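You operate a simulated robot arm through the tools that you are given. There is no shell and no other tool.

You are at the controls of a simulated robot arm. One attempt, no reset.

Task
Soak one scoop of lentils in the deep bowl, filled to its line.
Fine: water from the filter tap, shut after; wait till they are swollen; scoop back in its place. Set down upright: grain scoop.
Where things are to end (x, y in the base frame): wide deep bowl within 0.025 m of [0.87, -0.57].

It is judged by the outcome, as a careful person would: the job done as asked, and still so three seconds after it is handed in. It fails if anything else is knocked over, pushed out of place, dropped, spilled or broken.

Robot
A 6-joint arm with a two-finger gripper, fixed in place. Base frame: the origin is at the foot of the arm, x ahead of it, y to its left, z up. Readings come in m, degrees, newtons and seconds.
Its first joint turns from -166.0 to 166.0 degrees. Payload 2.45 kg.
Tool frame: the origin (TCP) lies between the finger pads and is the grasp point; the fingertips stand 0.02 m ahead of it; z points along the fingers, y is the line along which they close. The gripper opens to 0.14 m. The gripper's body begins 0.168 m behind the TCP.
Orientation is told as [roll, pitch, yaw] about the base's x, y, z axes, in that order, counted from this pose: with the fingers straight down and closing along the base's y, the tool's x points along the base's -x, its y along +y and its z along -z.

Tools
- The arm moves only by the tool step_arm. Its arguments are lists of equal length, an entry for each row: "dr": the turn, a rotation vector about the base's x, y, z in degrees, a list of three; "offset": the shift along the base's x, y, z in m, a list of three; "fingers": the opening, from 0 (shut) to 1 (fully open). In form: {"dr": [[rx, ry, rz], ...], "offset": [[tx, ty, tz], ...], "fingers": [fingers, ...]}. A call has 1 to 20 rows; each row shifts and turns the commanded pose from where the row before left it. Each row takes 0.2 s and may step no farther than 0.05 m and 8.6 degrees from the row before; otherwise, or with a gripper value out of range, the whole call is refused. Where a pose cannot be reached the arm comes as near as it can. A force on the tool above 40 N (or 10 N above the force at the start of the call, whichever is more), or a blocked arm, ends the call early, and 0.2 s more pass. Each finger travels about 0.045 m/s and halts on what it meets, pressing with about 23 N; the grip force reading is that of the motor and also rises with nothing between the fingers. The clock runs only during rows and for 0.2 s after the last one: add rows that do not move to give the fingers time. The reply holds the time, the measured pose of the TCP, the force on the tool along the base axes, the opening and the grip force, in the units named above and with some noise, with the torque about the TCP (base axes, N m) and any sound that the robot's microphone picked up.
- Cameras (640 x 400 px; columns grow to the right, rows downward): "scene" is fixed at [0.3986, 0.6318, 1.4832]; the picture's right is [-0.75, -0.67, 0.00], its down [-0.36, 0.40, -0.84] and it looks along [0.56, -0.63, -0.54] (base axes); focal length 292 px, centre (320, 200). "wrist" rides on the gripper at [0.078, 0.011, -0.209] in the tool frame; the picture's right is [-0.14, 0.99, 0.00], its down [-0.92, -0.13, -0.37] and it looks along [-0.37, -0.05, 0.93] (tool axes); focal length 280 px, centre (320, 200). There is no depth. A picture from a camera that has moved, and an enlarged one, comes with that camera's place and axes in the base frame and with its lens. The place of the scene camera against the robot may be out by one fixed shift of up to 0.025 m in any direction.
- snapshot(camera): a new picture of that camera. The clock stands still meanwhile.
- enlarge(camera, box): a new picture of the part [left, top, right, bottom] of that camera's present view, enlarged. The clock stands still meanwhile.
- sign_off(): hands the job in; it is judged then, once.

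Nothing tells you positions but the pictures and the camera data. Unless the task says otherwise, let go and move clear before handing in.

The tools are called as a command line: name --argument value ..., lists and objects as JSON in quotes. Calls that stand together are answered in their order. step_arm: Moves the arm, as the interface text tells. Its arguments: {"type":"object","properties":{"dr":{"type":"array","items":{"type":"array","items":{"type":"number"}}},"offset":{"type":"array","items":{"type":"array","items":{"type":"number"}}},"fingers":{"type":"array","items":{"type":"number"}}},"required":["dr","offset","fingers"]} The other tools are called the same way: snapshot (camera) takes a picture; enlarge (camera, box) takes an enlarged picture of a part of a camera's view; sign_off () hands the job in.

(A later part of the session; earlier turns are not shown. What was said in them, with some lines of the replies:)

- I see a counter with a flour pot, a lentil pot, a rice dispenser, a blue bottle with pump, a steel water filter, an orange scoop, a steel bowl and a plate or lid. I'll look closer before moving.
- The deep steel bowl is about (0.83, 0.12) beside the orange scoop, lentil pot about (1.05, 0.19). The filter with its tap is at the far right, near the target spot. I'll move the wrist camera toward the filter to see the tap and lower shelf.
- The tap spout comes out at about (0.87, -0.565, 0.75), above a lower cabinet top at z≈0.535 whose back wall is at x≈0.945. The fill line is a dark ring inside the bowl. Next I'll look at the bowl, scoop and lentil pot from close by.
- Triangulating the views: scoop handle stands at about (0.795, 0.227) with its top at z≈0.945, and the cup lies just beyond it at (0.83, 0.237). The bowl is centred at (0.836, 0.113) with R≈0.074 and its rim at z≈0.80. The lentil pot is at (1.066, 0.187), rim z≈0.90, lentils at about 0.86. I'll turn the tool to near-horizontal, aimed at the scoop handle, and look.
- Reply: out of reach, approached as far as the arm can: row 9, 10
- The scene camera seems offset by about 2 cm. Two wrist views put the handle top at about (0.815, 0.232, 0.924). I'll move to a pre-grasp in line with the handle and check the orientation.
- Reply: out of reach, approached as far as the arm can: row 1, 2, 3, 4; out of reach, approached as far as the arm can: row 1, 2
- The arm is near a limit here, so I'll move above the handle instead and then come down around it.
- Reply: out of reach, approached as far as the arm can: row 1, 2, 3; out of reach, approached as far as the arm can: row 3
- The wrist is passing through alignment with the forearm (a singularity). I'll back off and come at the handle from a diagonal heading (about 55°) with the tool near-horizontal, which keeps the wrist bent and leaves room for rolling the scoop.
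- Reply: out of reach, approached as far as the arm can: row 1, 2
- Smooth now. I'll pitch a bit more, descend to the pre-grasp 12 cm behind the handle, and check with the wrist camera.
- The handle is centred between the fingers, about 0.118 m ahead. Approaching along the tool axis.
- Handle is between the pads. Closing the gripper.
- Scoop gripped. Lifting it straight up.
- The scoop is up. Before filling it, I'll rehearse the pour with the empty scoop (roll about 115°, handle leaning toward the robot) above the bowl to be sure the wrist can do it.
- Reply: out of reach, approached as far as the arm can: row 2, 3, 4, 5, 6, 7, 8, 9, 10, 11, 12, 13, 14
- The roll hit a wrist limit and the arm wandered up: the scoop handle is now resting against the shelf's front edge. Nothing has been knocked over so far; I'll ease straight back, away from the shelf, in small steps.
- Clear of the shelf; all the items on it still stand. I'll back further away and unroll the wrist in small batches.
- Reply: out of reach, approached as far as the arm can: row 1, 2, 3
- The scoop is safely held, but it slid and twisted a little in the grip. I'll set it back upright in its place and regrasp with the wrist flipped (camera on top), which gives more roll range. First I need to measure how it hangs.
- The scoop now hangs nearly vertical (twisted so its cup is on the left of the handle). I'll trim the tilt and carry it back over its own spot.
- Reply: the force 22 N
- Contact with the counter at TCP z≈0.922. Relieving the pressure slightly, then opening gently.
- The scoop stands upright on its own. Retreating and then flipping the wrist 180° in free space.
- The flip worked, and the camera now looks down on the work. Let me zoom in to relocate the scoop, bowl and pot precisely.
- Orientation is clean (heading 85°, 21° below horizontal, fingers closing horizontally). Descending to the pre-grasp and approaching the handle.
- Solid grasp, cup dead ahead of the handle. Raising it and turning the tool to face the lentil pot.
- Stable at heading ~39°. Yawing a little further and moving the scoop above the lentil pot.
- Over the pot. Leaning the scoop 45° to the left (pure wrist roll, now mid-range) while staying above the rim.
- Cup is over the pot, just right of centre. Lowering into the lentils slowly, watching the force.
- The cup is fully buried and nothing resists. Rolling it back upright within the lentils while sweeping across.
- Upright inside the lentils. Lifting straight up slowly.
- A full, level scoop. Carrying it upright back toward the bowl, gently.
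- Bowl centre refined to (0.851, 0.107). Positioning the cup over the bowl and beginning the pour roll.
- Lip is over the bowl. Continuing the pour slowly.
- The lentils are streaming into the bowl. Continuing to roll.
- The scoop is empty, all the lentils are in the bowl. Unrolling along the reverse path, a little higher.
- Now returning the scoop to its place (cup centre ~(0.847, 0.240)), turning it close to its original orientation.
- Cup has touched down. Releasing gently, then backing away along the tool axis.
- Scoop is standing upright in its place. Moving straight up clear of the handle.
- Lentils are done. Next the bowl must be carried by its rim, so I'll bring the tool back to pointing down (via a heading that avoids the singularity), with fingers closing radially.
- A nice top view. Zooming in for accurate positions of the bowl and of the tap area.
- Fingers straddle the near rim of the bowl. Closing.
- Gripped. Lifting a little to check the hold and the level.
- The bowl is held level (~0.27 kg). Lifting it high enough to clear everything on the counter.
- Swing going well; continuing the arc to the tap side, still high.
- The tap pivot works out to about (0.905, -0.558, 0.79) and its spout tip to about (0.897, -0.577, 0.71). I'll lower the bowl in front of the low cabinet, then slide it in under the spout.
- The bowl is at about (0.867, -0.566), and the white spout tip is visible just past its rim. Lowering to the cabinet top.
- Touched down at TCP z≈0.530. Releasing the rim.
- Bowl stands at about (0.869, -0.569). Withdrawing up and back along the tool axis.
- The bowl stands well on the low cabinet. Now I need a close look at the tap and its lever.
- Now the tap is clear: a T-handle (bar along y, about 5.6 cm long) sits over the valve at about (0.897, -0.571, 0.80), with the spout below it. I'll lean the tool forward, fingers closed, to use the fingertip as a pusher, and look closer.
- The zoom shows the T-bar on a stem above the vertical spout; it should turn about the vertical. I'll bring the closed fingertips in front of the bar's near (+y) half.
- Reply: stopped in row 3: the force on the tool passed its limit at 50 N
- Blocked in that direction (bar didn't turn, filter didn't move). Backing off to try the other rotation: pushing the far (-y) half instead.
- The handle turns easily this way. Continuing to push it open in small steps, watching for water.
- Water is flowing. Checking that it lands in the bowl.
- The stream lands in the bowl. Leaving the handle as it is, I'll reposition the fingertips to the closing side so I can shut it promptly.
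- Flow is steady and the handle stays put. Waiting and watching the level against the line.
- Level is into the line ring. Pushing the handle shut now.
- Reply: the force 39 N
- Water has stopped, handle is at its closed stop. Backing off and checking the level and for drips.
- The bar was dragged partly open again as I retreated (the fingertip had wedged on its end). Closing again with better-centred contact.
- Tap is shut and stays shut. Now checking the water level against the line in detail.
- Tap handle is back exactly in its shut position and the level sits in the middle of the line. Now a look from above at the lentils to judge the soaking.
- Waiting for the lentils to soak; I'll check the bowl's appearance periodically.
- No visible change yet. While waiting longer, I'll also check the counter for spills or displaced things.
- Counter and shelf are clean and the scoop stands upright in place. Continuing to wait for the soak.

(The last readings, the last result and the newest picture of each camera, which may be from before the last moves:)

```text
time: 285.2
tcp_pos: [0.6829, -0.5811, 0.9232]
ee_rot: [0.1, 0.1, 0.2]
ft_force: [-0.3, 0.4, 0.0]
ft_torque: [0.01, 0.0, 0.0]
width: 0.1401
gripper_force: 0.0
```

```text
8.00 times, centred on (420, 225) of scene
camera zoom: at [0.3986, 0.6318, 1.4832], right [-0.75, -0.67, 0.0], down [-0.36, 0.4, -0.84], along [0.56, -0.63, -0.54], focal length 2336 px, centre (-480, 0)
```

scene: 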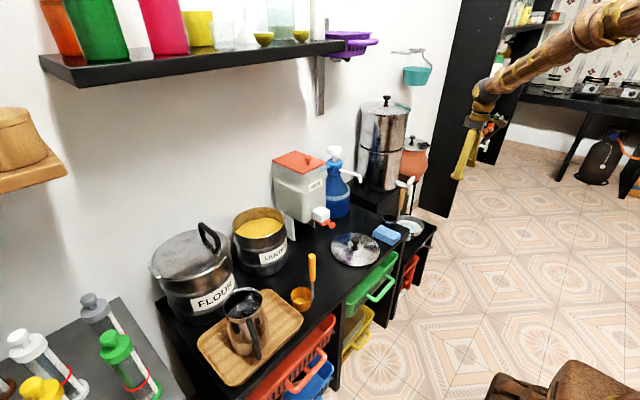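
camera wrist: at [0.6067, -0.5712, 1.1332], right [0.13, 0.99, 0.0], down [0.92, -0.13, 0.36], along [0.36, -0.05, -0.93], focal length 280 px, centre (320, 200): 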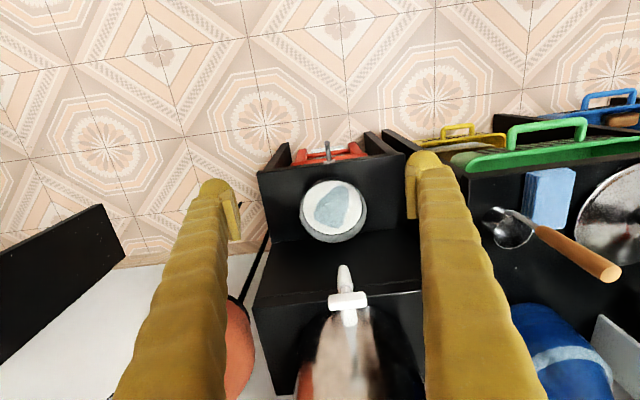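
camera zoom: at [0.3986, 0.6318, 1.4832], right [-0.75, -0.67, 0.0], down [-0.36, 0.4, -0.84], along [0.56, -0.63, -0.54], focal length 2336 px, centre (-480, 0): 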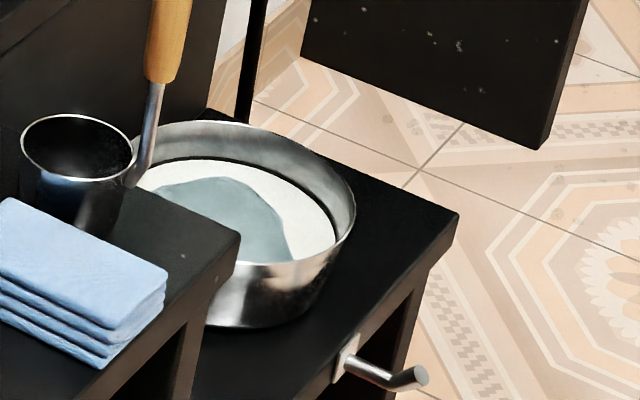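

step_arm --dr '[[0, 0, 0], [0, 0, 0], [0, 0, 0], [0, 0, 0], [0, 0, 0], [0, 0, 0], [0, 0, 0], [0, 0, 0], [0, 0, 0], [0, 0, 0], [0, 0, 0], [0, 0, 0], [0, 0, 0], [0, 0, 0], [0, 0, 0], [0, 0, 0], [0, 0, 0], [0, 0, 0], [0, 0, 0], [0, 0, 0]]' --offset '[[0, 0, 0], [0, 0, 0], [0, 0, 0], [0, 0, 0], [0, 0, 0], [0, 0, 0], [0, 0, 0], [0, 0, 0], [0, 0, 0], [0, 0, 0], [0, 0, 0], [0, 0, 0], [0, 0, 0], [0, 0, 0], [0, 0, 0], [0, 0, 0], [0, 0, 0], [0, 0, 0], [0, 0, 0], [0, 0, 0]]' --fingers '[1, 1, 1, 1, 1, 1, 1, 1, 1, 1, 1, 1, 1, 1, 1, 1, 1, 1, 1, 1]'

step_arm --dr '[[0, 0, 0], [0, 0, 0], [0, 0, 0], [0, 0, 0], [0, 0, 0], [0, 0, 0], [0, 0, 0], [0, 0, 0], [0, 0, 0], [0, 0, 0], [0, 0, 0], [0, 0, 0], [0, 0, 0], [0, 0, 0], [0, 0, 0], [0, 0, 0], [0, 0, 0], [0, 0, 0], [0, 0, 0], [0, 0, 0]]' --offset '[[0, 0, 0], [0, 0, 0], [0, 0, 0], [0, 0, 0], [0, 0, 0], [0, 0, 0], [0, 0, 0], [0, 0, 0], [0, 0, 0], [0, 0, 0], [0, 0, 0], [0, 0, 0], [0, 0, 0], [0, 0, 0], [0, 0, 0], [0, 0, 0], [0, 0, 0], [0, 0, 0], [0, 0, 0], [0, 0, 0]]' --fingers '[1, 1, 1, 1, 1, 1, 1, 1, 1, 1, 1, 1, 1, 1, 1, 1, 1, 1, 1, 1]'

step_arm --dr '[[0, 0, 0], [0, 0, 0], [0, 0, 0], [0, 0, 0], [0, 0, 0], [0, 0, 0], [0, 0, 0], [0, 0, 0], [0, 0, 0], [0, 0, 0], [0, 0, 0], [0, 0, 0], [0, 0, 0], [0, 0, 0], [0, 0, 0], [0, 0, 0], [0, 0, 0], [0, 0, 0], [0, 0, 0], [0, 0, 0]]' --offset '[[0, 0, 0], [0, 0, 0], [0, 0, 0], [0, 0, 0], [0, 0, 0], [0, 0, 0], [0, 0, 0], [0, 0, 0], [0, 0, 0], [0, 0, 0], [0, 0, 0], [0, 0, 0], [0, 0, 0], [0, 0, 0], [0, 0, 0], [0, 0, 0], [0, 0, 0], [0, 0, 0], [0, 0, 0], [0, 0, 0]]' --fingers '[1, 1, 1, 1, 1, 1, 1, 1, 1, 1, 1, 1, 1, 1, 1, 1, 1, 1, 1, 1]'

step_arm --dr '[[0, 0, 0], [0, 0, 0], [0, 0, 0], [0, 0, 0], [0, 0, 0], [0, 0, 0], [0, 0, 0], [0, 0, 0], [0, 0, 0], [0, 0, 0], [0, 0, 0], [0, 0, 0], [0, 0, 0], [0, 0, 0], [0, 0, 0], [0, 0, 0], [0, 0, 0], [0, 0, 0], [0, 0, 0], [0, 0, 0]]' --offset '[[0, 0, 0], [0, 0, 0], [0, 0, 0], [0, 0, 0], [0, 0, 0], [0, 0, 0], [0, 0, 0], [0, 0, 0], [0, 0, 0], [0, 0, 0], [0, 0, 0], [0, 0, 0], [0, 0, 0], [0, 0, 0], [0, 0, 0], [0, 0, 0], [0, 0, 0], [0, 0, 0], [0, 0, 0], [0, 0, 0]]' --fingers '[1, 1, 1, 1, 1, 1, 1, 1, 1, 1, 1, 1, 1, 1, 1, 1, 1, 1, 1, 1]'

step_arm --dr '[[0, 0, 0], [0, 0, 0], [0, 0, 0], [0, 0, 0], [0, 0, 0], [0, 0, 0], [0, 0, 0], [0, 0, 0], [0, 0, 0], [0, 0, 0], [0, 0, 0], [0, 0, 0], [0, 0, 0], [0, 0, 0], [0, 0, 0], [0, 0, 0], [0, 0, 0], [0, 0, 0], [0, 0, 0], [0, 0, 0]]' --offset '[[0, 0, 0], [0, 0, 0], [0, 0, 0], [0, 0, 0], [0, 0, 0], [0, 0, 0], [0, 0, 0], [0, 0, 0], [0, 0, 0], [0, 0, 0], [0, 0, 0], [0, 0, 0], [0, 0, 0], [0, 0, 0], [0, 0, 0], [0, 0, 0], [0, 0, 0], [0, 0, 0], [0, 0, 0], [0, 0, 0]]' --fingers '[1, 1, 1, 1, 1, 1, 1, 1, 1, 1, 1, 1, 1, 1, 1, 1, 1, 1, 1, 1]'

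step_arm --dr '[[0, 0, 0], [0, 0, 0], [0, 0, 0], [0, 0, 0], [0, 0, 0], [0, 0, 0], [0, 0, 0], [0, 0, 0], [0, 0, 0], [0, 0, 0], [0, 0, 0], [0, 0, 0], [0, 0, 0], [0, 0, 0], [0, 0, 0], [0, 0, 0], [0, 0, 0], [0, 0, 0], [0, 0, 0], [0, 0, 0]]' --offset '[[0, 0, 0], [0, 0, 0], [0, 0, 0], [0, 0, 0], [0, 0, 0], [0, 0, 0], [0, 0, 0], [0, 0, 0], [0, 0, 0], [0, 0, 0], [0, 0, 0], [0, 0, 0], [0, 0, 0], [0, 0, 0], [0, 0, 0], [0, 0, 0], [0, 0, 0], [0, 0, 0], [0, 0, 0], [0, 0, 0]]' --fingers '[1, 1, 1, 1, 1, 1, 1, 1, 1, 1, 1, 1, 1, 1, 1, 1, 1, 1, 1, 1]'

step_arm --dr '[[0, 0, 0], [0, 0, 0], [0, 0, 0], [0, 0, 0], [0, 0, 0], [0, 0, 0], [0, 0, 0], [0, 0, 0], [0, 0, 0], [0, 0, 0], [0, 0, 0], [0, 0, 0], [0, 0, 0], [0, 0, 0], [0, 0, 0], [0, 0, 0], [0, 0, 0], [0, 0, 0], [0, 0, 0], [0, 0, 0]]' --offset '[[0, 0, 0], [0, 0, 0], [0, 0, 0], [0, 0, 0], [0, 0, 0], [0, 0, 0], [0, 0, 0], [0, 0, 0], [0, 0, 0], [0, 0, 0], [0, 0, 0], [0, 0, 0], [0, 0, 0], [0, 0, 0], [0, 0, 0], [0, 0, 0], [0, 0, 0], [0, 0, 0], [0, 0, 0], [0, 0, 0]]' --fingers '[1, 1, 1, 1, 1, 1, 1, 1, 1, 1, 1, 1, 1, 1, 1, 1, 1, 1, 1, 1]'

step_arm --dr '[[0, 0, 0], [0, 0, 0], [0, 0, 0], [0, 0, 0], [0, 0, 0], [0, 0, 0], [0, 0, 0], [0, 0, 0], [0, 0, 0], [0, 0, 0], [0, 0, 0], [0, 0, 0], [0, 0, 0], [0, 0, 0], [0, 0, 0], [0, 0, 0], [0, 0, 0], [0, 0, 0], [0, 0, 0], [0, 0, 0]]' --offset '[[0, 0, 0], [0, 0, 0], [0, 0, 0], [0, 0, 0], [0, 0, 0], [0, 0, 0], [0, 0, 0], [0, 0, 0], [0, 0, 0], [0, 0, 0], [0, 0, 0], [0, 0, 0], [0, 0, 0], [0, 0, 0], [0, 0, 0], [0, 0, 0], [0, 0, 0], [0, 0, 0], [0, 0, 0], [0, 0, 0]]' --fingers '[1, 1, 1, 1, 1, 1, 1, 1, 1, 1, 1, 1, 1, 1, 1, 1, 1, 1, 1, 1]'

enlarge --camera "wrist" --box '[280, 160, 390, 260]'

enlarge --camera "scene" --box '[390, 200, 450, 250]'

```text
time: 289.4
tcp_pos: [0.6828, -0.5817, 0.9228]
ee_rot: [0.1, 0.2, 0.3]
ft_force: [0.4, 0.3, 0.0]
ft_torque: [-0.02, 0.0, 0.04]
width: 0.1398
gripper_force: 0.1
```

```text
time: 293.6
tcp_pos: [0.6834, -0.5814, 0.9242]
ee_rot: [0.1, 0.2, 0.2]
ft_force: [-0.4, -1.1, -0.4]
ft_torque: [0.03, -0.02, 0.0]
width: 0.1401
gripper_force: 0.1
```

```text
time: 297.8
tcp_pos: [0.6841, -0.5815, 0.9238]
ee_rot: [0.0, 0.2, 0.2]
ft_force: [1.0, 0.1, 0.0]
ft_torque: [0.01, 0.02, 0.0]
width: 0.1401
gripper_force: 0.1
```

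```text
time: 302.0
tcp_pos: [0.6825, -0.5814, 0.922]
ee_rot: [0.2, 0.2, 0.3]
ft_force: [0.2, 0.5, 0.4]
ft_torque: [0.0, -0.01, -0.01]
width: 0.14
gripper_force: 0.0
```

```text
time: 306.2
tcp_pos: [0.6833, -0.5819, 0.9238]
ee_rot: [0.1, 0.2, 0.1]
ft_force: [0.1, 0.5, -0.9]
ft_torque: [0.02, 0.0, 0.0]
width: 0.1401
gripper_force: 0.2
```

```text
time: 310.4
tcp_pos: [0.6826, -0.5821, 0.9244]
ee_rot: [0.1, 0.2, 0.2]
ft_force: [-0.3, -0.5, 0.9]
ft_torque: [-0.02, 0.01, 0.03]
width: 0.1401
gripper_force: 0.0
```

```text
time: 314.6
tcp_pos: [0.6826, -0.5813, 0.924]
ee_rot: [0.0, 0.2, 0.2]
ft_force: [-0.1, 0.4, -0.2]
ft_torque: [-0.04, 0.0, 0.05]
width: 0.1397
gripper_force: 0.2
```

```text
time: 318.8
tcp_pos: [0.6842, -0.5812, 0.9233]
ee_rot: [0.0, 0.2, 0.3]
ft_force: [-0.4, 0.0, 0.3]
ft_torque: [0.02, 0.05, 0.0]
width: 0.1398
gripper_force: 0.1
```

```text
4.00 times, centred on (335, 210) of wrist
camera zoom: at [0.6066, -0.5712, 1.1329], right [0.13, 0.99, 0.0], down [0.92, -0.12, 0.36], along [0.36, -0.05, -0.93], focal length 1122 px, centre (260, 160)
```

zoom: 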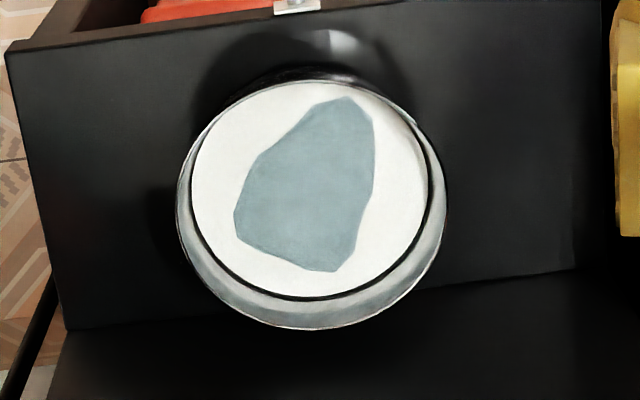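

```text
8.00 times, centred on (420, 225) of scene
camera zoom: at [0.3986, 0.6318, 1.4832], right [-0.75, -0.67, 0.0], down [-0.36, 0.4, -0.84], along [0.56, -0.63, -0.54], focal length 2336 px, centre (-480, 0)
```

zoom: 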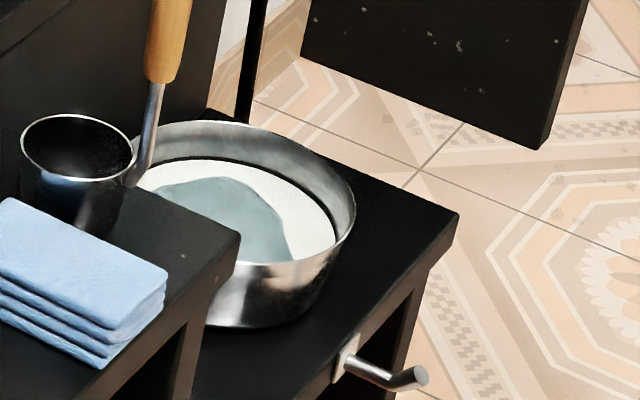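

Still the same look. I'll go a little closer with the camera while more soaking time passes.

step_arm --dr '[[0, 0, 0], [0, 0, 0], [0, 0, 0], [0, 0, 0], [0, 0, 0], [0, 0, 0], [0, 0, 0], [0, 0, 0], [0, 0, 0], [0, 0, 0], [0, 0, 0], [0, 0, 0], [0, 0, 0], [0, 0, 0], [0, 0, 0], [0, 0, 0], [0, 0, 0], [0, 0, 0], [0, 0, 0], [0, 0, 0]]' --offset '[[0.005, 0, -0.03], [0.005, 0, -0.03], [0.005, 0, -0.03], [0.005, 0, -0.03], [0, 0, -0.03], [0, 0, 0], [0, 0, 0], [0, 0, 0], [0, 0, 0], [0, 0, 0], [0, 0, 0], [0, 0, 0], [0, 0, 0], [0, 0, 0], [0, 0, 0], [0, 0, 0], [0, 0, 0], [0, 0, 0], [0, 0, 0], [0, 0, 0]]' --fingers '[1, 1, 1, 1, 1, 1, 1, 1, 1, 1, 1, 1, 1, 1, 1, 1, 1, 1, 1, 1]'

snapshot --camera "wrist"

enlarge --camera "wrist" --box '[270, 150, 410, 290]'

```text
time: 323.0
tcp_pos: [0.7025, -0.5817, 0.773]
ee_rot: [0.1, 0.1, 0.2]
ft_force: [-0.6, 0.1, 0.2]
ft_torque: [0.0, -0.03, 0.01]
width: 0.14
gripper_force: 0.1
```

```text
taken
camera wrist: at [0.6271, -0.5716, 0.9832], right [0.13, 0.99, 0.0], down [0.92, -0.12, 0.36], along [0.36, -0.05, -0.93], focal length 280 px, centre (320, 200)
```

wrist: 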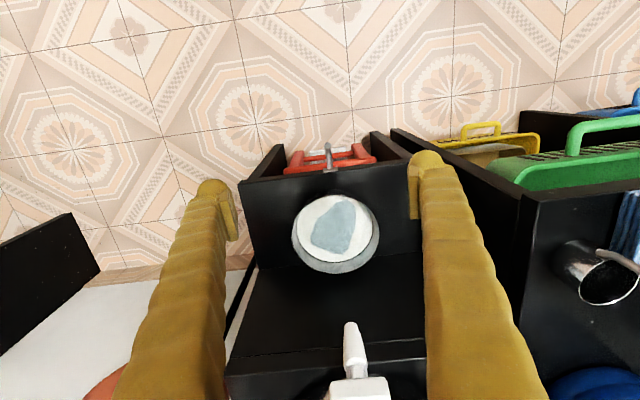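

```text
2.86 times, centred on (340, 220) of wrist
camera zoom: at [0.6271, -0.5716, 0.9832], right [0.13, 0.99, 0.0], down [0.92, -0.12, 0.36], along [0.36, -0.05, -0.93], focal length 801 px, centre (263, 143)
```

zoom: 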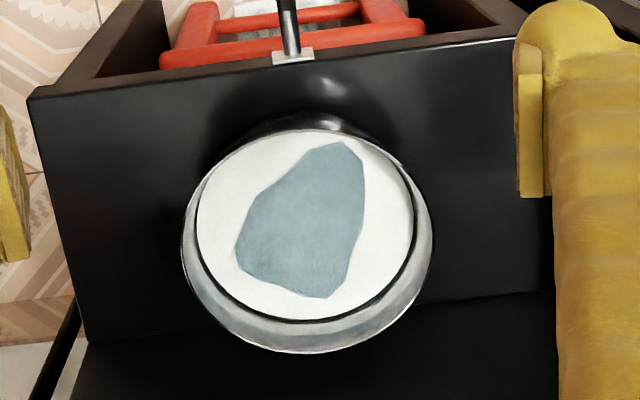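

step_arm --dr '[[0, 0, 0], [0, 0, 0], [0, 0, 0], [0, 0, 0], [0, 0, 0], [0, 0, 0], [0, 0, 0], [0, 0, 0], [0, 0, 0], [0, 0, 0], [0, 0, 0], [0, 0, 0], [0, 0, 0], [0, 0, 0], [0, 0, 0], [0, 0, 0], [0, 0, 0], [0, 0, 0], [0, 0, 0], [0, 0, 0]]' --offset '[[0, 0, 0], [0, 0, 0], [0, 0, 0], [0, 0, 0], [0, 0, 0], [0, 0, 0], [0, 0, 0], [0, 0, 0], [0, 0, 0], [0, 0, 0], [0, 0, 0], [0, 0, 0], [0, 0, 0], [0, 0, 0], [0, 0, 0], [0, 0, 0], [0, 0, 0], [0, 0, 0], [0, 0, 0], [0, 0, 0]]' --fingers '[1, 1, 1, 1, 1, 1, 1, 1, 1, 1, 1, 1, 1, 1, 1, 1, 1, 1, 1, 1]'

step_arm --dr '[[0, 0, 0], [0, 0, 0], [0, 0, 0], [0, 0, 0], [0, 0, 0], [0, 0, 0], [0, 0, 0], [0, 0, 0], [0, 0, 0], [0, 0, 0], [0, 0, 0], [0, 0, 0], [0, 0, 0], [0, 0, 0], [0, 0, 0], [0, 0, 0], [0, 0, 0], [0, 0, 0], [0, 0, 0], [0, 0, 0]]' --offset '[[0, 0, 0], [0, 0, 0], [0, 0, 0], [0, 0, 0], [0, 0, 0], [0, 0, 0], [0, 0, 0], [0, 0, 0], [0, 0, 0], [0, 0, 0], [0, 0, 0], [0, 0, 0], [0, 0, 0], [0, 0, 0], [0, 0, 0], [0, 0, 0], [0, 0, 0], [0, 0, 0], [0, 0, 0], [0, 0, 0]]' --fingers '[1, 1, 1, 1, 1, 1, 1, 1, 1, 1, 1, 1, 1, 1, 1, 1, 1, 1, 1, 1]'

step_arm --dr '[[0, 0, 0], [0, 0, 0], [0, 0, 0], [0, 0, 0], [0, 0, 0], [0, 0, 0], [0, 0, 0], [0, 0, 0], [0, 0, 0], [0, 0, 0], [0, 0, 0], [0, 0, 0], [0, 0, 0], [0, 0, 0], [0, 0, 0], [0, 0, 0], [0, 0, 0], [0, 0, 0], [0, 0, 0], [0, 0, 0]]' --offset '[[0, 0, 0], [0, 0, 0], [0, 0, 0], [0, 0, 0], [0, 0, 0], [0, 0, 0], [0, 0, 0], [0, 0, 0], [0, 0, 0], [0, 0, 0], [0, 0, 0], [0, 0, 0], [0, 0, 0], [0, 0, 0], [0, 0, 0], [0, 0, 0], [0, 0, 0], [0, 0, 0], [0, 0, 0], [0, 0, 0]]' --fingers '[1, 1, 1, 1, 1, 1, 1, 1, 1, 1, 1, 1, 1, 1, 1, 1, 1, 1, 1, 1]'

step_arm --dr '[[0, 0, 0], [0, 0, 0], [0, 0, 0], [0, 0, 0], [0, 0, 0], [0, 0, 0], [0, 0, 0], [0, 0, 0], [0, 0, 0], [0, 0, 0], [0, 0, 0], [0, 0, 0], [0, 0, 0], [0, 0, 0], [0, 0, 0], [0, 0, 0], [0, 0, 0], [0, 0, 0], [0, 0, 0], [0, 0, 0]]' --offset '[[0, 0, 0], [0, 0, 0], [0, 0, 0], [0, 0, 0], [0, 0, 0], [0, 0, 0], [0, 0, 0], [0, 0, 0], [0, 0, 0], [0, 0, 0], [0, 0, 0], [0, 0, 0], [0, 0, 0], [0, 0, 0], [0, 0, 0], [0, 0, 0], [0, 0, 0], [0, 0, 0], [0, 0, 0], [0, 0, 0]]' --fingers '[1, 1, 1, 1, 1, 1, 1, 1, 1, 1, 1, 1, 1, 1, 1, 1, 1, 1, 1, 1]'

step_arm --dr '[[0, 0, 0], [0, 0, 0], [0, 0, 0], [0, 0, 0], [0, 0, 0], [0, 0, 0], [0, 0, 0], [0, 0, 0], [0, 0, 0], [0, 0, 0], [0, 0, 0], [0, 0, 0], [0, 0, 0], [0, 0, 0], [0, 0, 0], [0, 0, 0], [0, 0, 0], [0, 0, 0], [0, 0, 0], [0, 0, 0]]' --offset '[[0, 0, 0], [0, 0, 0], [0, 0, 0], [0, 0, 0], [0, 0, 0], [0, 0, 0], [0, 0, 0], [0, 0, 0], [0, 0, 0], [0, 0, 0], [0, 0, 0], [0, 0, 0], [0, 0, 0], [0, 0, 0], [0, 0, 0], [0, 0, 0], [0, 0, 0], [0, 0, 0], [0, 0, 0], [0, 0, 0]]' --fingers '[1, 1, 1, 1, 1, 1, 1, 1, 1, 1, 1, 1, 1, 1, 1, 1, 1, 1, 1, 1]'

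step_arm --dr '[[0, 0, 0], [0, 0, 0], [0, 0, 0], [0, 0, 0], [0, 0, 0], [0, 0, 0], [0, 0, 0], [0, 0, 0], [0, 0, 0], [0, 0, 0], [0, 0, 0], [0, 0, 0], [0, 0, 0], [0, 0, 0], [0, 0, 0], [0, 0, 0], [0, 0, 0], [0, 0, 0], [0, 0, 0], [0, 0, 0]]' --offset '[[0, 0, 0], [0, 0, 0], [0, 0, 0], [0, 0, 0], [0, 0, 0], [0, 0, 0], [0, 0, 0], [0, 0, 0], [0, 0, 0], [0, 0, 0], [0, 0, 0], [0, 0, 0], [0, 0, 0], [0, 0, 0], [0, 0, 0], [0, 0, 0], [0, 0, 0], [0, 0, 0], [0, 0, 0], [0, 0, 0]]' --fingers '[1, 1, 1, 1, 1, 1, 1, 1, 1, 1, 1, 1, 1, 1, 1, 1, 1, 1, 1, 1]'

step_arm --dr '[[0, 0, 0], [0, 0, 0], [0, 0, 0], [0, 0, 0], [0, 0, 0], [0, 0, 0], [0, 0, 0], [0, 0, 0], [0, 0, 0], [0, 0, 0], [0, 0, 0], [0, 0, 0], [0, 0, 0], [0, 0, 0], [0, 0, 0], [0, 0, 0], [0, 0, 0], [0, 0, 0], [0, 0, 0], [0, 0, 0]]' --offset '[[0, 0, 0], [0, 0, 0], [0, 0, 0], [0, 0, 0], [0, 0, 0], [0, 0, 0], [0, 0, 0], [0, 0, 0], [0, 0, 0], [0, 0, 0], [0, 0, 0], [0, 0, 0], [0, 0, 0], [0, 0, 0], [0, 0, 0], [0, 0, 0], [0, 0, 0], [0, 0, 0], [0, 0, 0], [0, 0, 0]]' --fingers '[1, 1, 1, 1, 1, 1, 1, 1, 1, 1, 1, 1, 1, 1, 1, 1, 1, 1, 1, 1]'

step_arm --dr '[[0, 0, 0], [0, 0, 0], [0, 0, 0], [0, 0, 0], [0, 0, 0], [0, 0, 0], [0, 0, 0], [0, 0, 0], [0, 0, 0], [0, 0, 0], [0, 0, 0], [0, 0, 0], [0, 0, 0], [0, 0, 0], [0, 0, 0], [0, 0, 0], [0, 0, 0], [0, 0, 0], [0, 0, 0], [0, 0, 0]]' --offset '[[0, 0, 0], [0, 0, 0], [0, 0, 0], [0, 0, 0], [0, 0, 0], [0, 0, 0], [0, 0, 0], [0, 0, 0], [0, 0, 0], [0, 0, 0], [0, 0, 0], [0, 0, 0], [0, 0, 0], [0, 0, 0], [0, 0, 0], [0, 0, 0], [0, 0, 0], [0, 0, 0], [0, 0, 0], [0, 0, 0]]' --fingers '[1, 1, 1, 1, 1, 1, 1, 1, 1, 1, 1, 1, 1, 1, 1, 1, 1, 1, 1, 1]'

enlarge --camera "wrist" --box '[270, 150, 410, 290]'

enlarge --camera "scene" --box '[390, 200, 450, 250]'

```text
time: 327.2
tcp_pos: [0.7046, -0.5822, 0.7739]
ee_rot: [0.2, 0.2, 0.3]
ft_force: [0.0, 0.2, 0.2]
ft_torque: [-0.04, 0.02, -0.03]
width: 0.14
gripper_force: 0.0
```

```text
time: 331.4
tcp_pos: [0.7036, -0.5811, 0.7748]
ee_rot: [0.1, 0.2, 0.1]
ft_force: [-0.2, 0.2, 0.2]
ft_torque: [0.0, 0.01, 0.01]
width: 0.1402
gripper_force: 0.1
```

```text
time: 335.6
tcp_pos: [0.7041, -0.5818, 0.7741]
ee_rot: [0.1, 0.2, 0.1]
ft_force: [-0.3, -0.4, -0.4]
ft_torque: [0.03, -0.02, 0.01]
width: 0.1399
gripper_force: 0.2
```

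```text
time: 339.8
tcp_pos: [0.7038, -0.5821, 0.7736]
ee_rot: [0.2, 0.3, 0.2]
ft_force: [0.7, -0.7, 0.4]
ft_torque: [0.0, 0.03, 0.02]
width: 0.1401
gripper_force: 0.0
```

```text
time: 344.0
tcp_pos: [0.7042, -0.5811, 0.7735]
ee_rot: [0.1, 0.2, 0.2]
ft_force: [0.1, -0.8, -0.1]
ft_torque: [0.01, -0.04, -0.01]
width: 0.1396
gripper_force: 0.2
```

```text
time: 348.2
tcp_pos: [0.7042, -0.5821, 0.7731]
ee_rot: [0.1, 0.2, 0.2]
ft_force: [0.1, 0.3, 0.5]
ft_torque: [-0.03, 0.04, 0.03]
width: 0.14
gripper_force: 0.0
```

```text
time: 352.4
tcp_pos: [0.705, -0.581, 0.7747]
ee_rot: [0.0, 0.2, 0.2]
ft_force: [-0.8, -0.4, 1.0]
ft_torque: [0.0, 0.02, 0.0]
width: 0.14
gripper_force: 0.0
```

```text
time: 356.6
tcp_pos: [0.704, -0.5823, 0.7748]
ee_rot: [0.1, 0.3, 0.2]
ft_force: [0.0, -0.2, 0.3]
ft_torque: [-0.01, -0.01, 0.05]
width: 0.1402
gripper_force: 0.0
```

```text
2.86 times, centred on (340, 220) of wrist
camera zoom: at [0.6271, -0.5716, 0.9832], right [0.13, 0.99, 0.0], down [0.92, -0.12, 0.36], along [0.36, -0.05, -0.93], focal length 801 px, centre (263, 143)
```

zoom: 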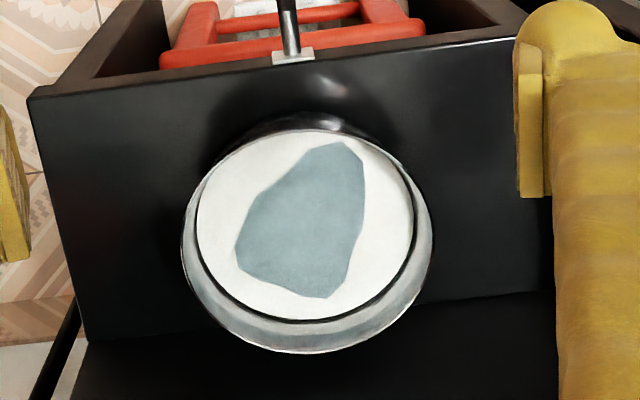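

```text
8.00 times, centred on (420, 225) of scene
camera zoom: at [0.3986, 0.6318, 1.4832], right [-0.75, -0.67, 0.0], down [-0.36, 0.4, -0.84], along [0.56, -0.63, -0.54], focal length 2336 px, centre (-480, 0)
```

zoom: 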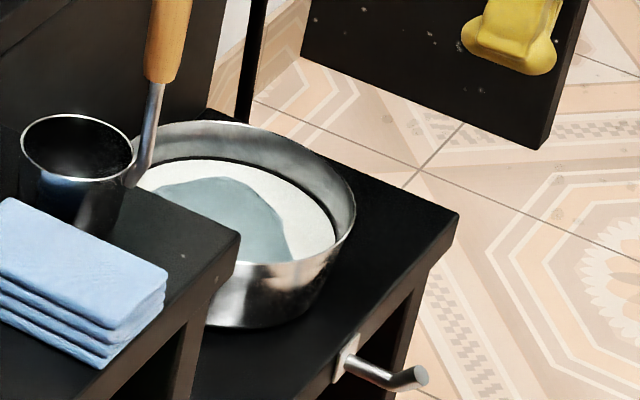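

step_arm --dr '[[0, 0, 0], [0, 0, 0], [0, 0, 0], [0, 0, 0], [0, 0, 0], [0, 0, 0], [0, 0, 0], [0, 0, 0], [0, 0, 0], [0, 0, 0], [0, 0, 0], [0, 0, 0], [0, 0, 0], [0, 0, 0], [0, 0, 0], [0, 0, 0], [0, 0, 0], [0, 0, 0], [0, 0, 0], [0, 0, 0]]' --offset '[[-0.01, 0, 0.02], [-0.01, 0, 0.03], [0, 0, 0.03], [0, 0, 0.03], [0, 0, 0.03], [0, 0, 0.02], [0, 0, 0], [0, 0, 0], [0, 0, 0], [0, 0, 0], [0, 0, 0], [0, 0, 0], [0, 0, 0], [0, 0, 0], [0, 0, 0], [0, 0, 0], [0, 0, 0], [0, 0, 0], [0, 0, 0], [0, 0, 0]]' --fingers '[1, 1, 1, 1, 1, 1, 1, 1, 1, 1, 1, 1, 1, 1, 1, 1, 1, 1, 1, 1]'

step_arm --dr '[[0, 0, 0], [0, 0, 0], [0, 0, 0], [0, 0, 0], [0, 0, 0], [0, 0, 0], [0, 0, 0], [0, 0, 0], [0, 0, 0], [0, 0, 0], [0, 0, 0], [0, 0, 0], [0, 0, 0], [0, 0, 0], [0, 0, 0], [0, 0, 0], [0, 0, 0], [0, 0, 0], [0, 0, 0], [0, 0, 0]]' --offset '[[0, 0, 0], [0, 0, 0], [0, 0, 0], [0, 0, 0], [0, 0, 0], [0, 0, 0], [0, 0, 0], [0, 0, 0], [0, 0, 0], [0, 0, 0], [0, 0, 0], [0, 0, 0], [0, 0, 0], [0, 0, 0], [0, 0, 0], [0, 0, 0], [0, 0, 0], [0, 0, 0], [0, 0, 0], [0, 0, 0]]' --fingers '[1, 1, 1, 1, 1, 1, 1, 1, 1, 1, 1, 1, 1, 1, 1, 1, 1, 1, 1, 1]'

step_arm --dr '[[0, 0, 0], [0, 0, 0], [0, 0, 0], [0, 0, 0], [0, 0, 0], [0, 0, 0], [0, 0, 0], [0, 0, 0], [0, 0, 0], [0, 0, 0], [0, 0, 0], [0, 0, 0], [0, 0, 0], [0, 0, 0], [0, 0, 0], [0, 0, 0], [0, 0, 0], [0, 0, 0], [0, 0, 0], [0, 0, 0]]' --offset '[[0, 0, 0], [0, 0, 0], [0, 0, 0], [0, 0, 0], [0, 0, 0], [0, 0, 0], [0, 0, 0], [0, 0, 0], [0, 0, 0], [0, 0, 0], [0, 0, 0], [0, 0, 0], [0, 0, 0], [0, 0, 0], [0, 0, 0], [0, 0, 0], [0, 0, 0], [0, 0, 0], [0, 0, 0], [0, 0, 0]]' --fingers '[1, 1, 1, 1, 1, 1, 1, 1, 1, 1, 1, 1, 1, 1, 1, 1, 1, 1, 1, 1]'

step_arm --dr '[[0, 0, 0], [0, 0, 0], [0, 0, 0], [0, 0, 0], [0, 0, 0], [0, 0, 0], [0, 0, 0], [0, 0, 0], [0, 0, 0], [0, 0, 0], [0, 0, 0], [0, 0, 0], [0, 0, 0], [0, 0, 0], [0, 0, 0], [0, 0, 0], [0, 0, 0], [0, 0, 0], [0, 0, 0], [0, 0, 0]]' --offset '[[0, 0, 0], [0, 0, 0], [0, 0, 0], [0, 0, 0], [0, 0, 0], [0, 0, 0], [0, 0, 0], [0, 0, 0], [0, 0, 0], [0, 0, 0], [0, 0, 0], [0, 0, 0], [0, 0, 0], [0, 0, 0], [0, 0, 0], [0, 0, 0], [0, 0, 0], [0, 0, 0], [0, 0, 0], [0, 0, 0]]' --fingers '[1, 1, 1, 1, 1, 1, 1, 1, 1, 1, 1, 1, 1, 1, 1, 1, 1, 1, 1, 1]'

step_arm --dr '[[0, 0, 0], [0, 0, 0], [0, 0, 0], [0, 0, 0], [0, 0, 0], [0, 0, 0], [0, 0, 0], [0, 0, 0], [0, 0, 0], [0, 0, 0], [0, 0, 0], [0, 0, 0], [0, 0, 0], [0, 0, 0], [0, 0, 0], [0, 0, 0], [0, 0, 0], [0, 0, 0], [0, 0, 0], [0, 0, 0]]' --offset '[[0, 0, 0], [0, 0, 0], [0, 0, 0], [0, 0, 0], [0, 0, 0], [0, 0, 0], [0, 0, 0], [0, 0, 0], [0, 0, 0], [0, 0, 0], [0, 0, 0], [0, 0, 0], [0, 0, 0], [0, 0, 0], [0, 0, 0], [0, 0, 0], [0, 0, 0], [0, 0, 0], [0, 0, 0], [0, 0, 0]]' --fingers '[1, 1, 1, 1, 1, 1, 1, 1, 1, 1, 1, 1, 1, 1, 1, 1, 1, 1, 1, 1]'

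step_arm --dr '[[0, 0, 0], [0, 0, 0], [0, 0, 0], [0, 0, 0], [0, 0, 0], [0, 0, 0], [0, 0, 0], [0, 0, 0], [0, 0, 0], [0, 0, 0], [0, 0, 0], [0, 0, 0], [0, 0, 0], [0, 0, 0], [0, 0, 0], [0, 0, 0], [0, 0, 0], [0, 0, 0], [0, 0, 0], [0, 0, 0]]' --offset '[[0, 0, 0], [0, 0, 0], [0, 0, 0], [0, 0, 0], [0, 0, 0], [0, 0, 0], [0, 0, 0], [0, 0, 0], [0, 0, 0], [0, 0, 0], [0, 0, 0], [0, 0, 0], [0, 0, 0], [0, 0, 0], [0, 0, 0], [0, 0, 0], [0, 0, 0], [0, 0, 0], [0, 0, 0], [0, 0, 0]]' --fingers '[1, 1, 1, 1, 1, 1, 1, 1, 1, 1, 1, 1, 1, 1, 1, 1, 1, 1, 1, 1]'

step_arm --dr '[[0, 0, 0], [0, 0, 0], [0, 0, 0], [0, 0, 0], [0, 0, 0], [0, 0, 0], [0, 0, 0], [0, 0, 0], [0, 0, 0], [0, 0, 0], [0, 0, 0], [0, 0, 0], [0, 0, 0], [0, 0, 0], [0, 0, 0], [0, 0, 0], [0, 0, 0], [0, 0, 0], [0, 0, 0], [0, 0, 0]]' --offset '[[0, 0, 0], [0, 0, 0], [0, 0, 0], [0, 0, 0], [0, 0, 0], [0, 0, 0], [0, 0, 0], [0, 0, 0], [0, 0, 0], [0, 0, 0], [0, 0, 0], [0, 0, 0], [0, 0, 0], [0, 0, 0], [0, 0, 0], [0, 0, 0], [0, 0, 0], [0, 0, 0], [0, 0, 0], [0, 0, 0]]' --fingers '[1, 1, 1, 1, 1, 1, 1, 1, 1, 1, 1, 1, 1, 1, 1, 1, 1, 1, 1, 1]'

step_arm --dr '[[0, 0, 0], [0, 0, 0], [0, 0, 0], [0, 0, 0], [0, 0, 0], [0, 0, 0], [0, 0, 0], [0, 0, 0], [0, 0, 0], [0, 0, 0], [0, 0, 0], [0, 0, 0], [0, 0, 0], [0, 0, 0], [0, 0, 0], [0, 0, 0], [0, 0, 0], [0, 0, 0], [0, 0, 0], [0, 0, 0]]' --offset '[[0, 0, 0], [0, 0, 0], [0, 0, 0], [0, 0, 0], [0, 0, 0], [0, 0, 0], [0, 0, 0], [0, 0, 0], [0, 0, 0], [0, 0, 0], [0, 0, 0], [0, 0, 0], [0, 0, 0], [0, 0, 0], [0, 0, 0], [0, 0, 0], [0, 0, 0], [0, 0, 0], [0, 0, 0], [0, 0, 0]]' --fingers '[1, 1, 1, 1, 1, 1, 1, 1, 1, 1, 1, 1, 1, 1, 1, 1, 1, 1, 1, 1]'

step_arm --dr '[[0, 0, 0], [0, 0, 0], [0, 0, 0], [0, 0, 0], [0, 0, 0], [0, 0, 0], [0, 0, 0], [0, 0, 0], [0, 0, 0], [0, 0, 0], [0, 0, 0], [0, 0, 0], [0, 0, 0], [0, 0, 0], [0, 0, 0], [0, 0, 0], [0, 0, 0], [0, 0, 0], [0, 0, 0], [0, 0, 0]]' --offset '[[0, 0, 0], [0, 0, 0], [0, 0, 0], [0, 0, 0], [0, 0, 0], [0, 0, 0], [0, 0, 0], [0, 0, 0], [0, 0, 0], [0, 0, 0], [0, 0, 0], [0, 0, 0], [0, 0, 0], [0, 0, 0], [0, 0, 0], [0, 0, 0], [0, 0, 0], [0, 0, 0], [0, 0, 0], [0, 0, 0]]' --fingers '[1, 1, 1, 1, 1, 1, 1, 1, 1, 1, 1, 1, 1, 1, 1, 1, 1, 1, 1, 1]'

step_arm --dr '[[0, 0, 0], [0, 0, 0], [0, 0, 0], [0, 0, 0], [0, 0, 0], [0, 0, 0], [0, 0, 0], [0, 0, 0], [0, 0, 0], [0, 0, 0], [0, 0, 0], [0, 0, 0], [0, 0, 0], [0, 0, 0], [0, 0, 0], [0, 0, 0], [0, 0, 0], [0, 0, 0], [0, 0, 0], [0, 0, 0]]' --offset '[[0, 0, 0], [0, 0, 0], [0, 0, 0], [0, 0, 0], [0, 0, 0], [0, 0, 0], [0, 0, 0], [0, 0, 0], [0, 0, 0], [0, 0, 0], [0, 0, 0], [0, 0, 0], [0, 0, 0], [0, 0, 0], [0, 0, 0], [0, 0, 0], [0, 0, 0], [0, 0, 0], [0, 0, 0], [0, 0, 0]]' --fingers '[1, 1, 1, 1, 1, 1, 1, 1, 1, 1, 1, 1, 1, 1, 1, 1, 1, 1, 1, 1]'

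enlarge --camera "wrist" --box '[280, 160, 390, 260]'

enlarge --camera "scene" --box '[390, 200, 450, 250]'

snapshot --camera "scene"

```text
time: 360.8
tcp_pos: [0.6836, -0.5811, 0.9348]
ee_rot: [0.1, 0.2, 0.2]
ft_force: [-0.3, -0.1, -0.4]
ft_torque: [-0.02, -0.02, -0.01]
width: 0.1401
gripper_force: 0.0
```

```text
time: 365.0
tcp_pos: [0.6847, -0.5817, 0.9342]
ee_rot: [0.1, 0.2, 0.2]
ft_force: [0.2, -0.2, 0.3]
ft_torque: [-0.02, -0.04, 0.01]
width: 0.14
gripper_force: 0.0
```

```text
time: 369.2
tcp_pos: [0.6833, -0.5804, 0.9343]
ee_rot: [0.1, 0.1, 0.2]
ft_force: [0.2, 0.8, 0.1]
ft_torque: [0.02, -0.01, -0.01]
width: 0.1399
gripper_force: 0.0
```

```text
time: 373.4
tcp_pos: [0.6847, -0.5801, 0.9348]
ee_rot: [0.0, 0.1, 0.2]
ft_force: [-0.2, 0.0, -0.7]
ft_torque: [0.02, 0.01, 0.0]
width: 0.1402
gripper_force: 0.0
```

```text
time: 377.6
tcp_pos: [0.685, -0.5806, 0.9339]
ee_rot: [0.1, 0.2, 0.1]
ft_force: [0.1, 0.1, 0.1]
ft_torque: [-0.04, -0.01, 0.01]
width: 0.1398
gripper_force: 0.1
```

```text
time: 381.8
tcp_pos: [0.6842, -0.5812, 0.9353]
ee_rot: [0.1, 0.2, 0.2]
ft_force: [-0.5, -0.2, 0.5]
ft_torque: [0.0, -0.03, 0.0]
width: 0.1402
gripper_force: 0.1
```

```text
time: 386.0
tcp_pos: [0.6845, -0.5807, 0.9339]
ee_rot: [0.1, 0.2, 0.3]
ft_force: [1.1, 0.1, -0.3]
ft_torque: [0.0, -0.02, -0.01]
width: 0.14
gripper_force: 0.1
```

```text
time: 390.2
tcp_pos: [0.684, -0.5819, 0.9342]
ee_rot: [0.0, 0.1, 0.2]
ft_force: [0.7, -0.5, -0.3]
ft_torque: [0.0, 0.02, 0.01]
width: 0.14
gripper_force: 0.0
```

```text
time: 394.4
tcp_pos: [0.6847, -0.5819, 0.9346]
ee_rot: [0.0, 0.3, 0.3]
ft_force: [-0.8, -0.5, 0.1]
ft_torque: [-0.01, -0.02, -0.01]
width: 0.1399
gripper_force: 0.0
```

```text
time: 398.6
tcp_pos: [0.684, -0.5804, 0.9349]
ee_rot: [0.1, 0.2, 0.2]
ft_force: [-0.2, -0.4, -0.3]
ft_torque: [0.01, 0.04, -0.04]
width: 0.14
gripper_force: 0.1
```

```text
4.00 times, centred on (335, 210) of wrist
camera zoom: at [0.6075, -0.5711, 1.1439], right [0.13, 0.99, 0.0], down [0.92, -0.12, 0.36], along [0.36, -0.05, -0.93], focal length 1122 px, centre (260, 160)
```

zoom: 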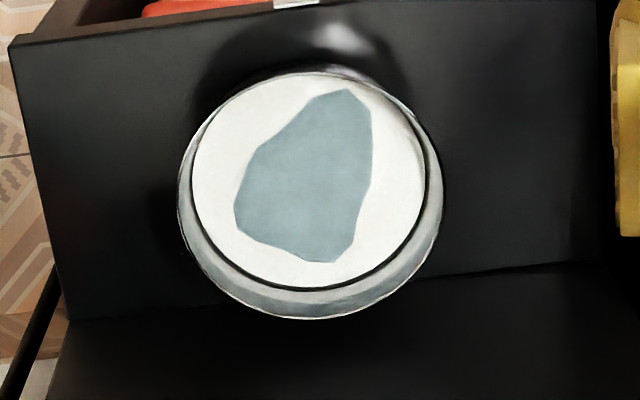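

```text
8.00 times, centred on (420, 225) of scene
camera zoom: at [0.3986, 0.6318, 1.4832], right [-0.75, -0.67, 0.0], down [-0.36, 0.4, -0.84], along [0.56, -0.63, -0.54], focal length 2336 px, centre (-480, 0)
```

zoom: 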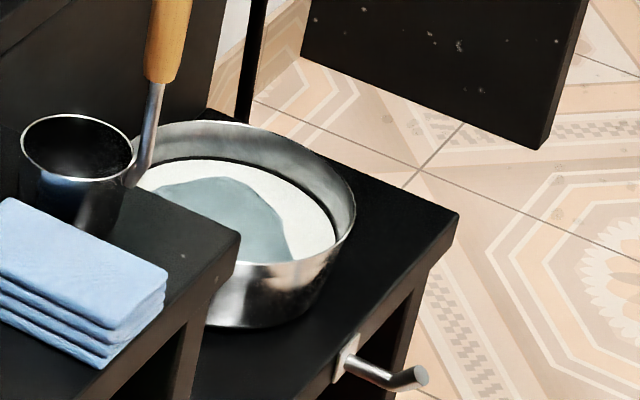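

```text
taken
```

scene: 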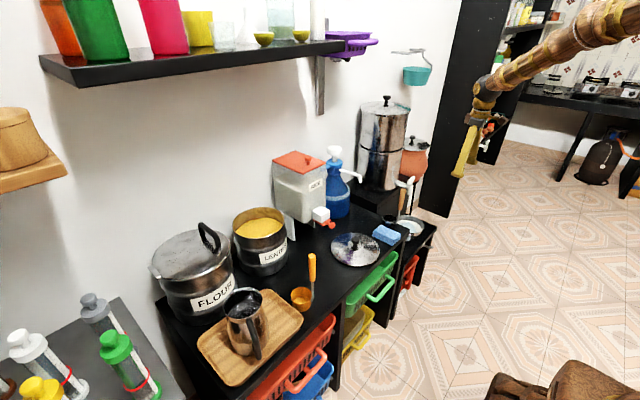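

One scoop of lentils is in the deep bowl under the filter tap, with water level at the line. The tap is shut and not dripping, and the scoop stands upright in its place. I see nothing spilled or knocked over, and the arm is clear.

The lentils are hidden under the water surface, so I couldn't see them swell; they have soaked about 225 s since the tap was shut. Handing in now.

sign_off

```text
The job is handed in.
```

I handed the job in, but I couldn't confirm one point: whether the lentils are swollen. The water hides them and the bowl's surface never changed. I went by time, about 225 s after shutting the tap.

- **Bowl:** it sits at about (0.87, -0.57), within the 0.025 m you asked for.
- **Lentils and water:** it holds one level scoop of lentils. The water came from the filter tap and stands at the middle of the line.
- **Tap:** it is shut. On the first try the fingertips dragged the handle partly open as I backed away, so I closed it again. The level has not moved since.
- **Scoop:** it is upright within about 1 cm of where it stood, turned roughly 10° from its original direction.
- **Contact with the shelf:** early on, while I was rehearsing the pour with the empty scoop, the wrist hit its limit. The arm rose and the scoop handle pressed against the shelf edge. I eased it away, and everything on the shelf is still standing.
- **Push on the tap:** my first push on the handle went the wrong way, at up to 50 N. The handle and filter did not move.

I saw no spilled lentils or water, and nothing else looks knocked over or displaced.
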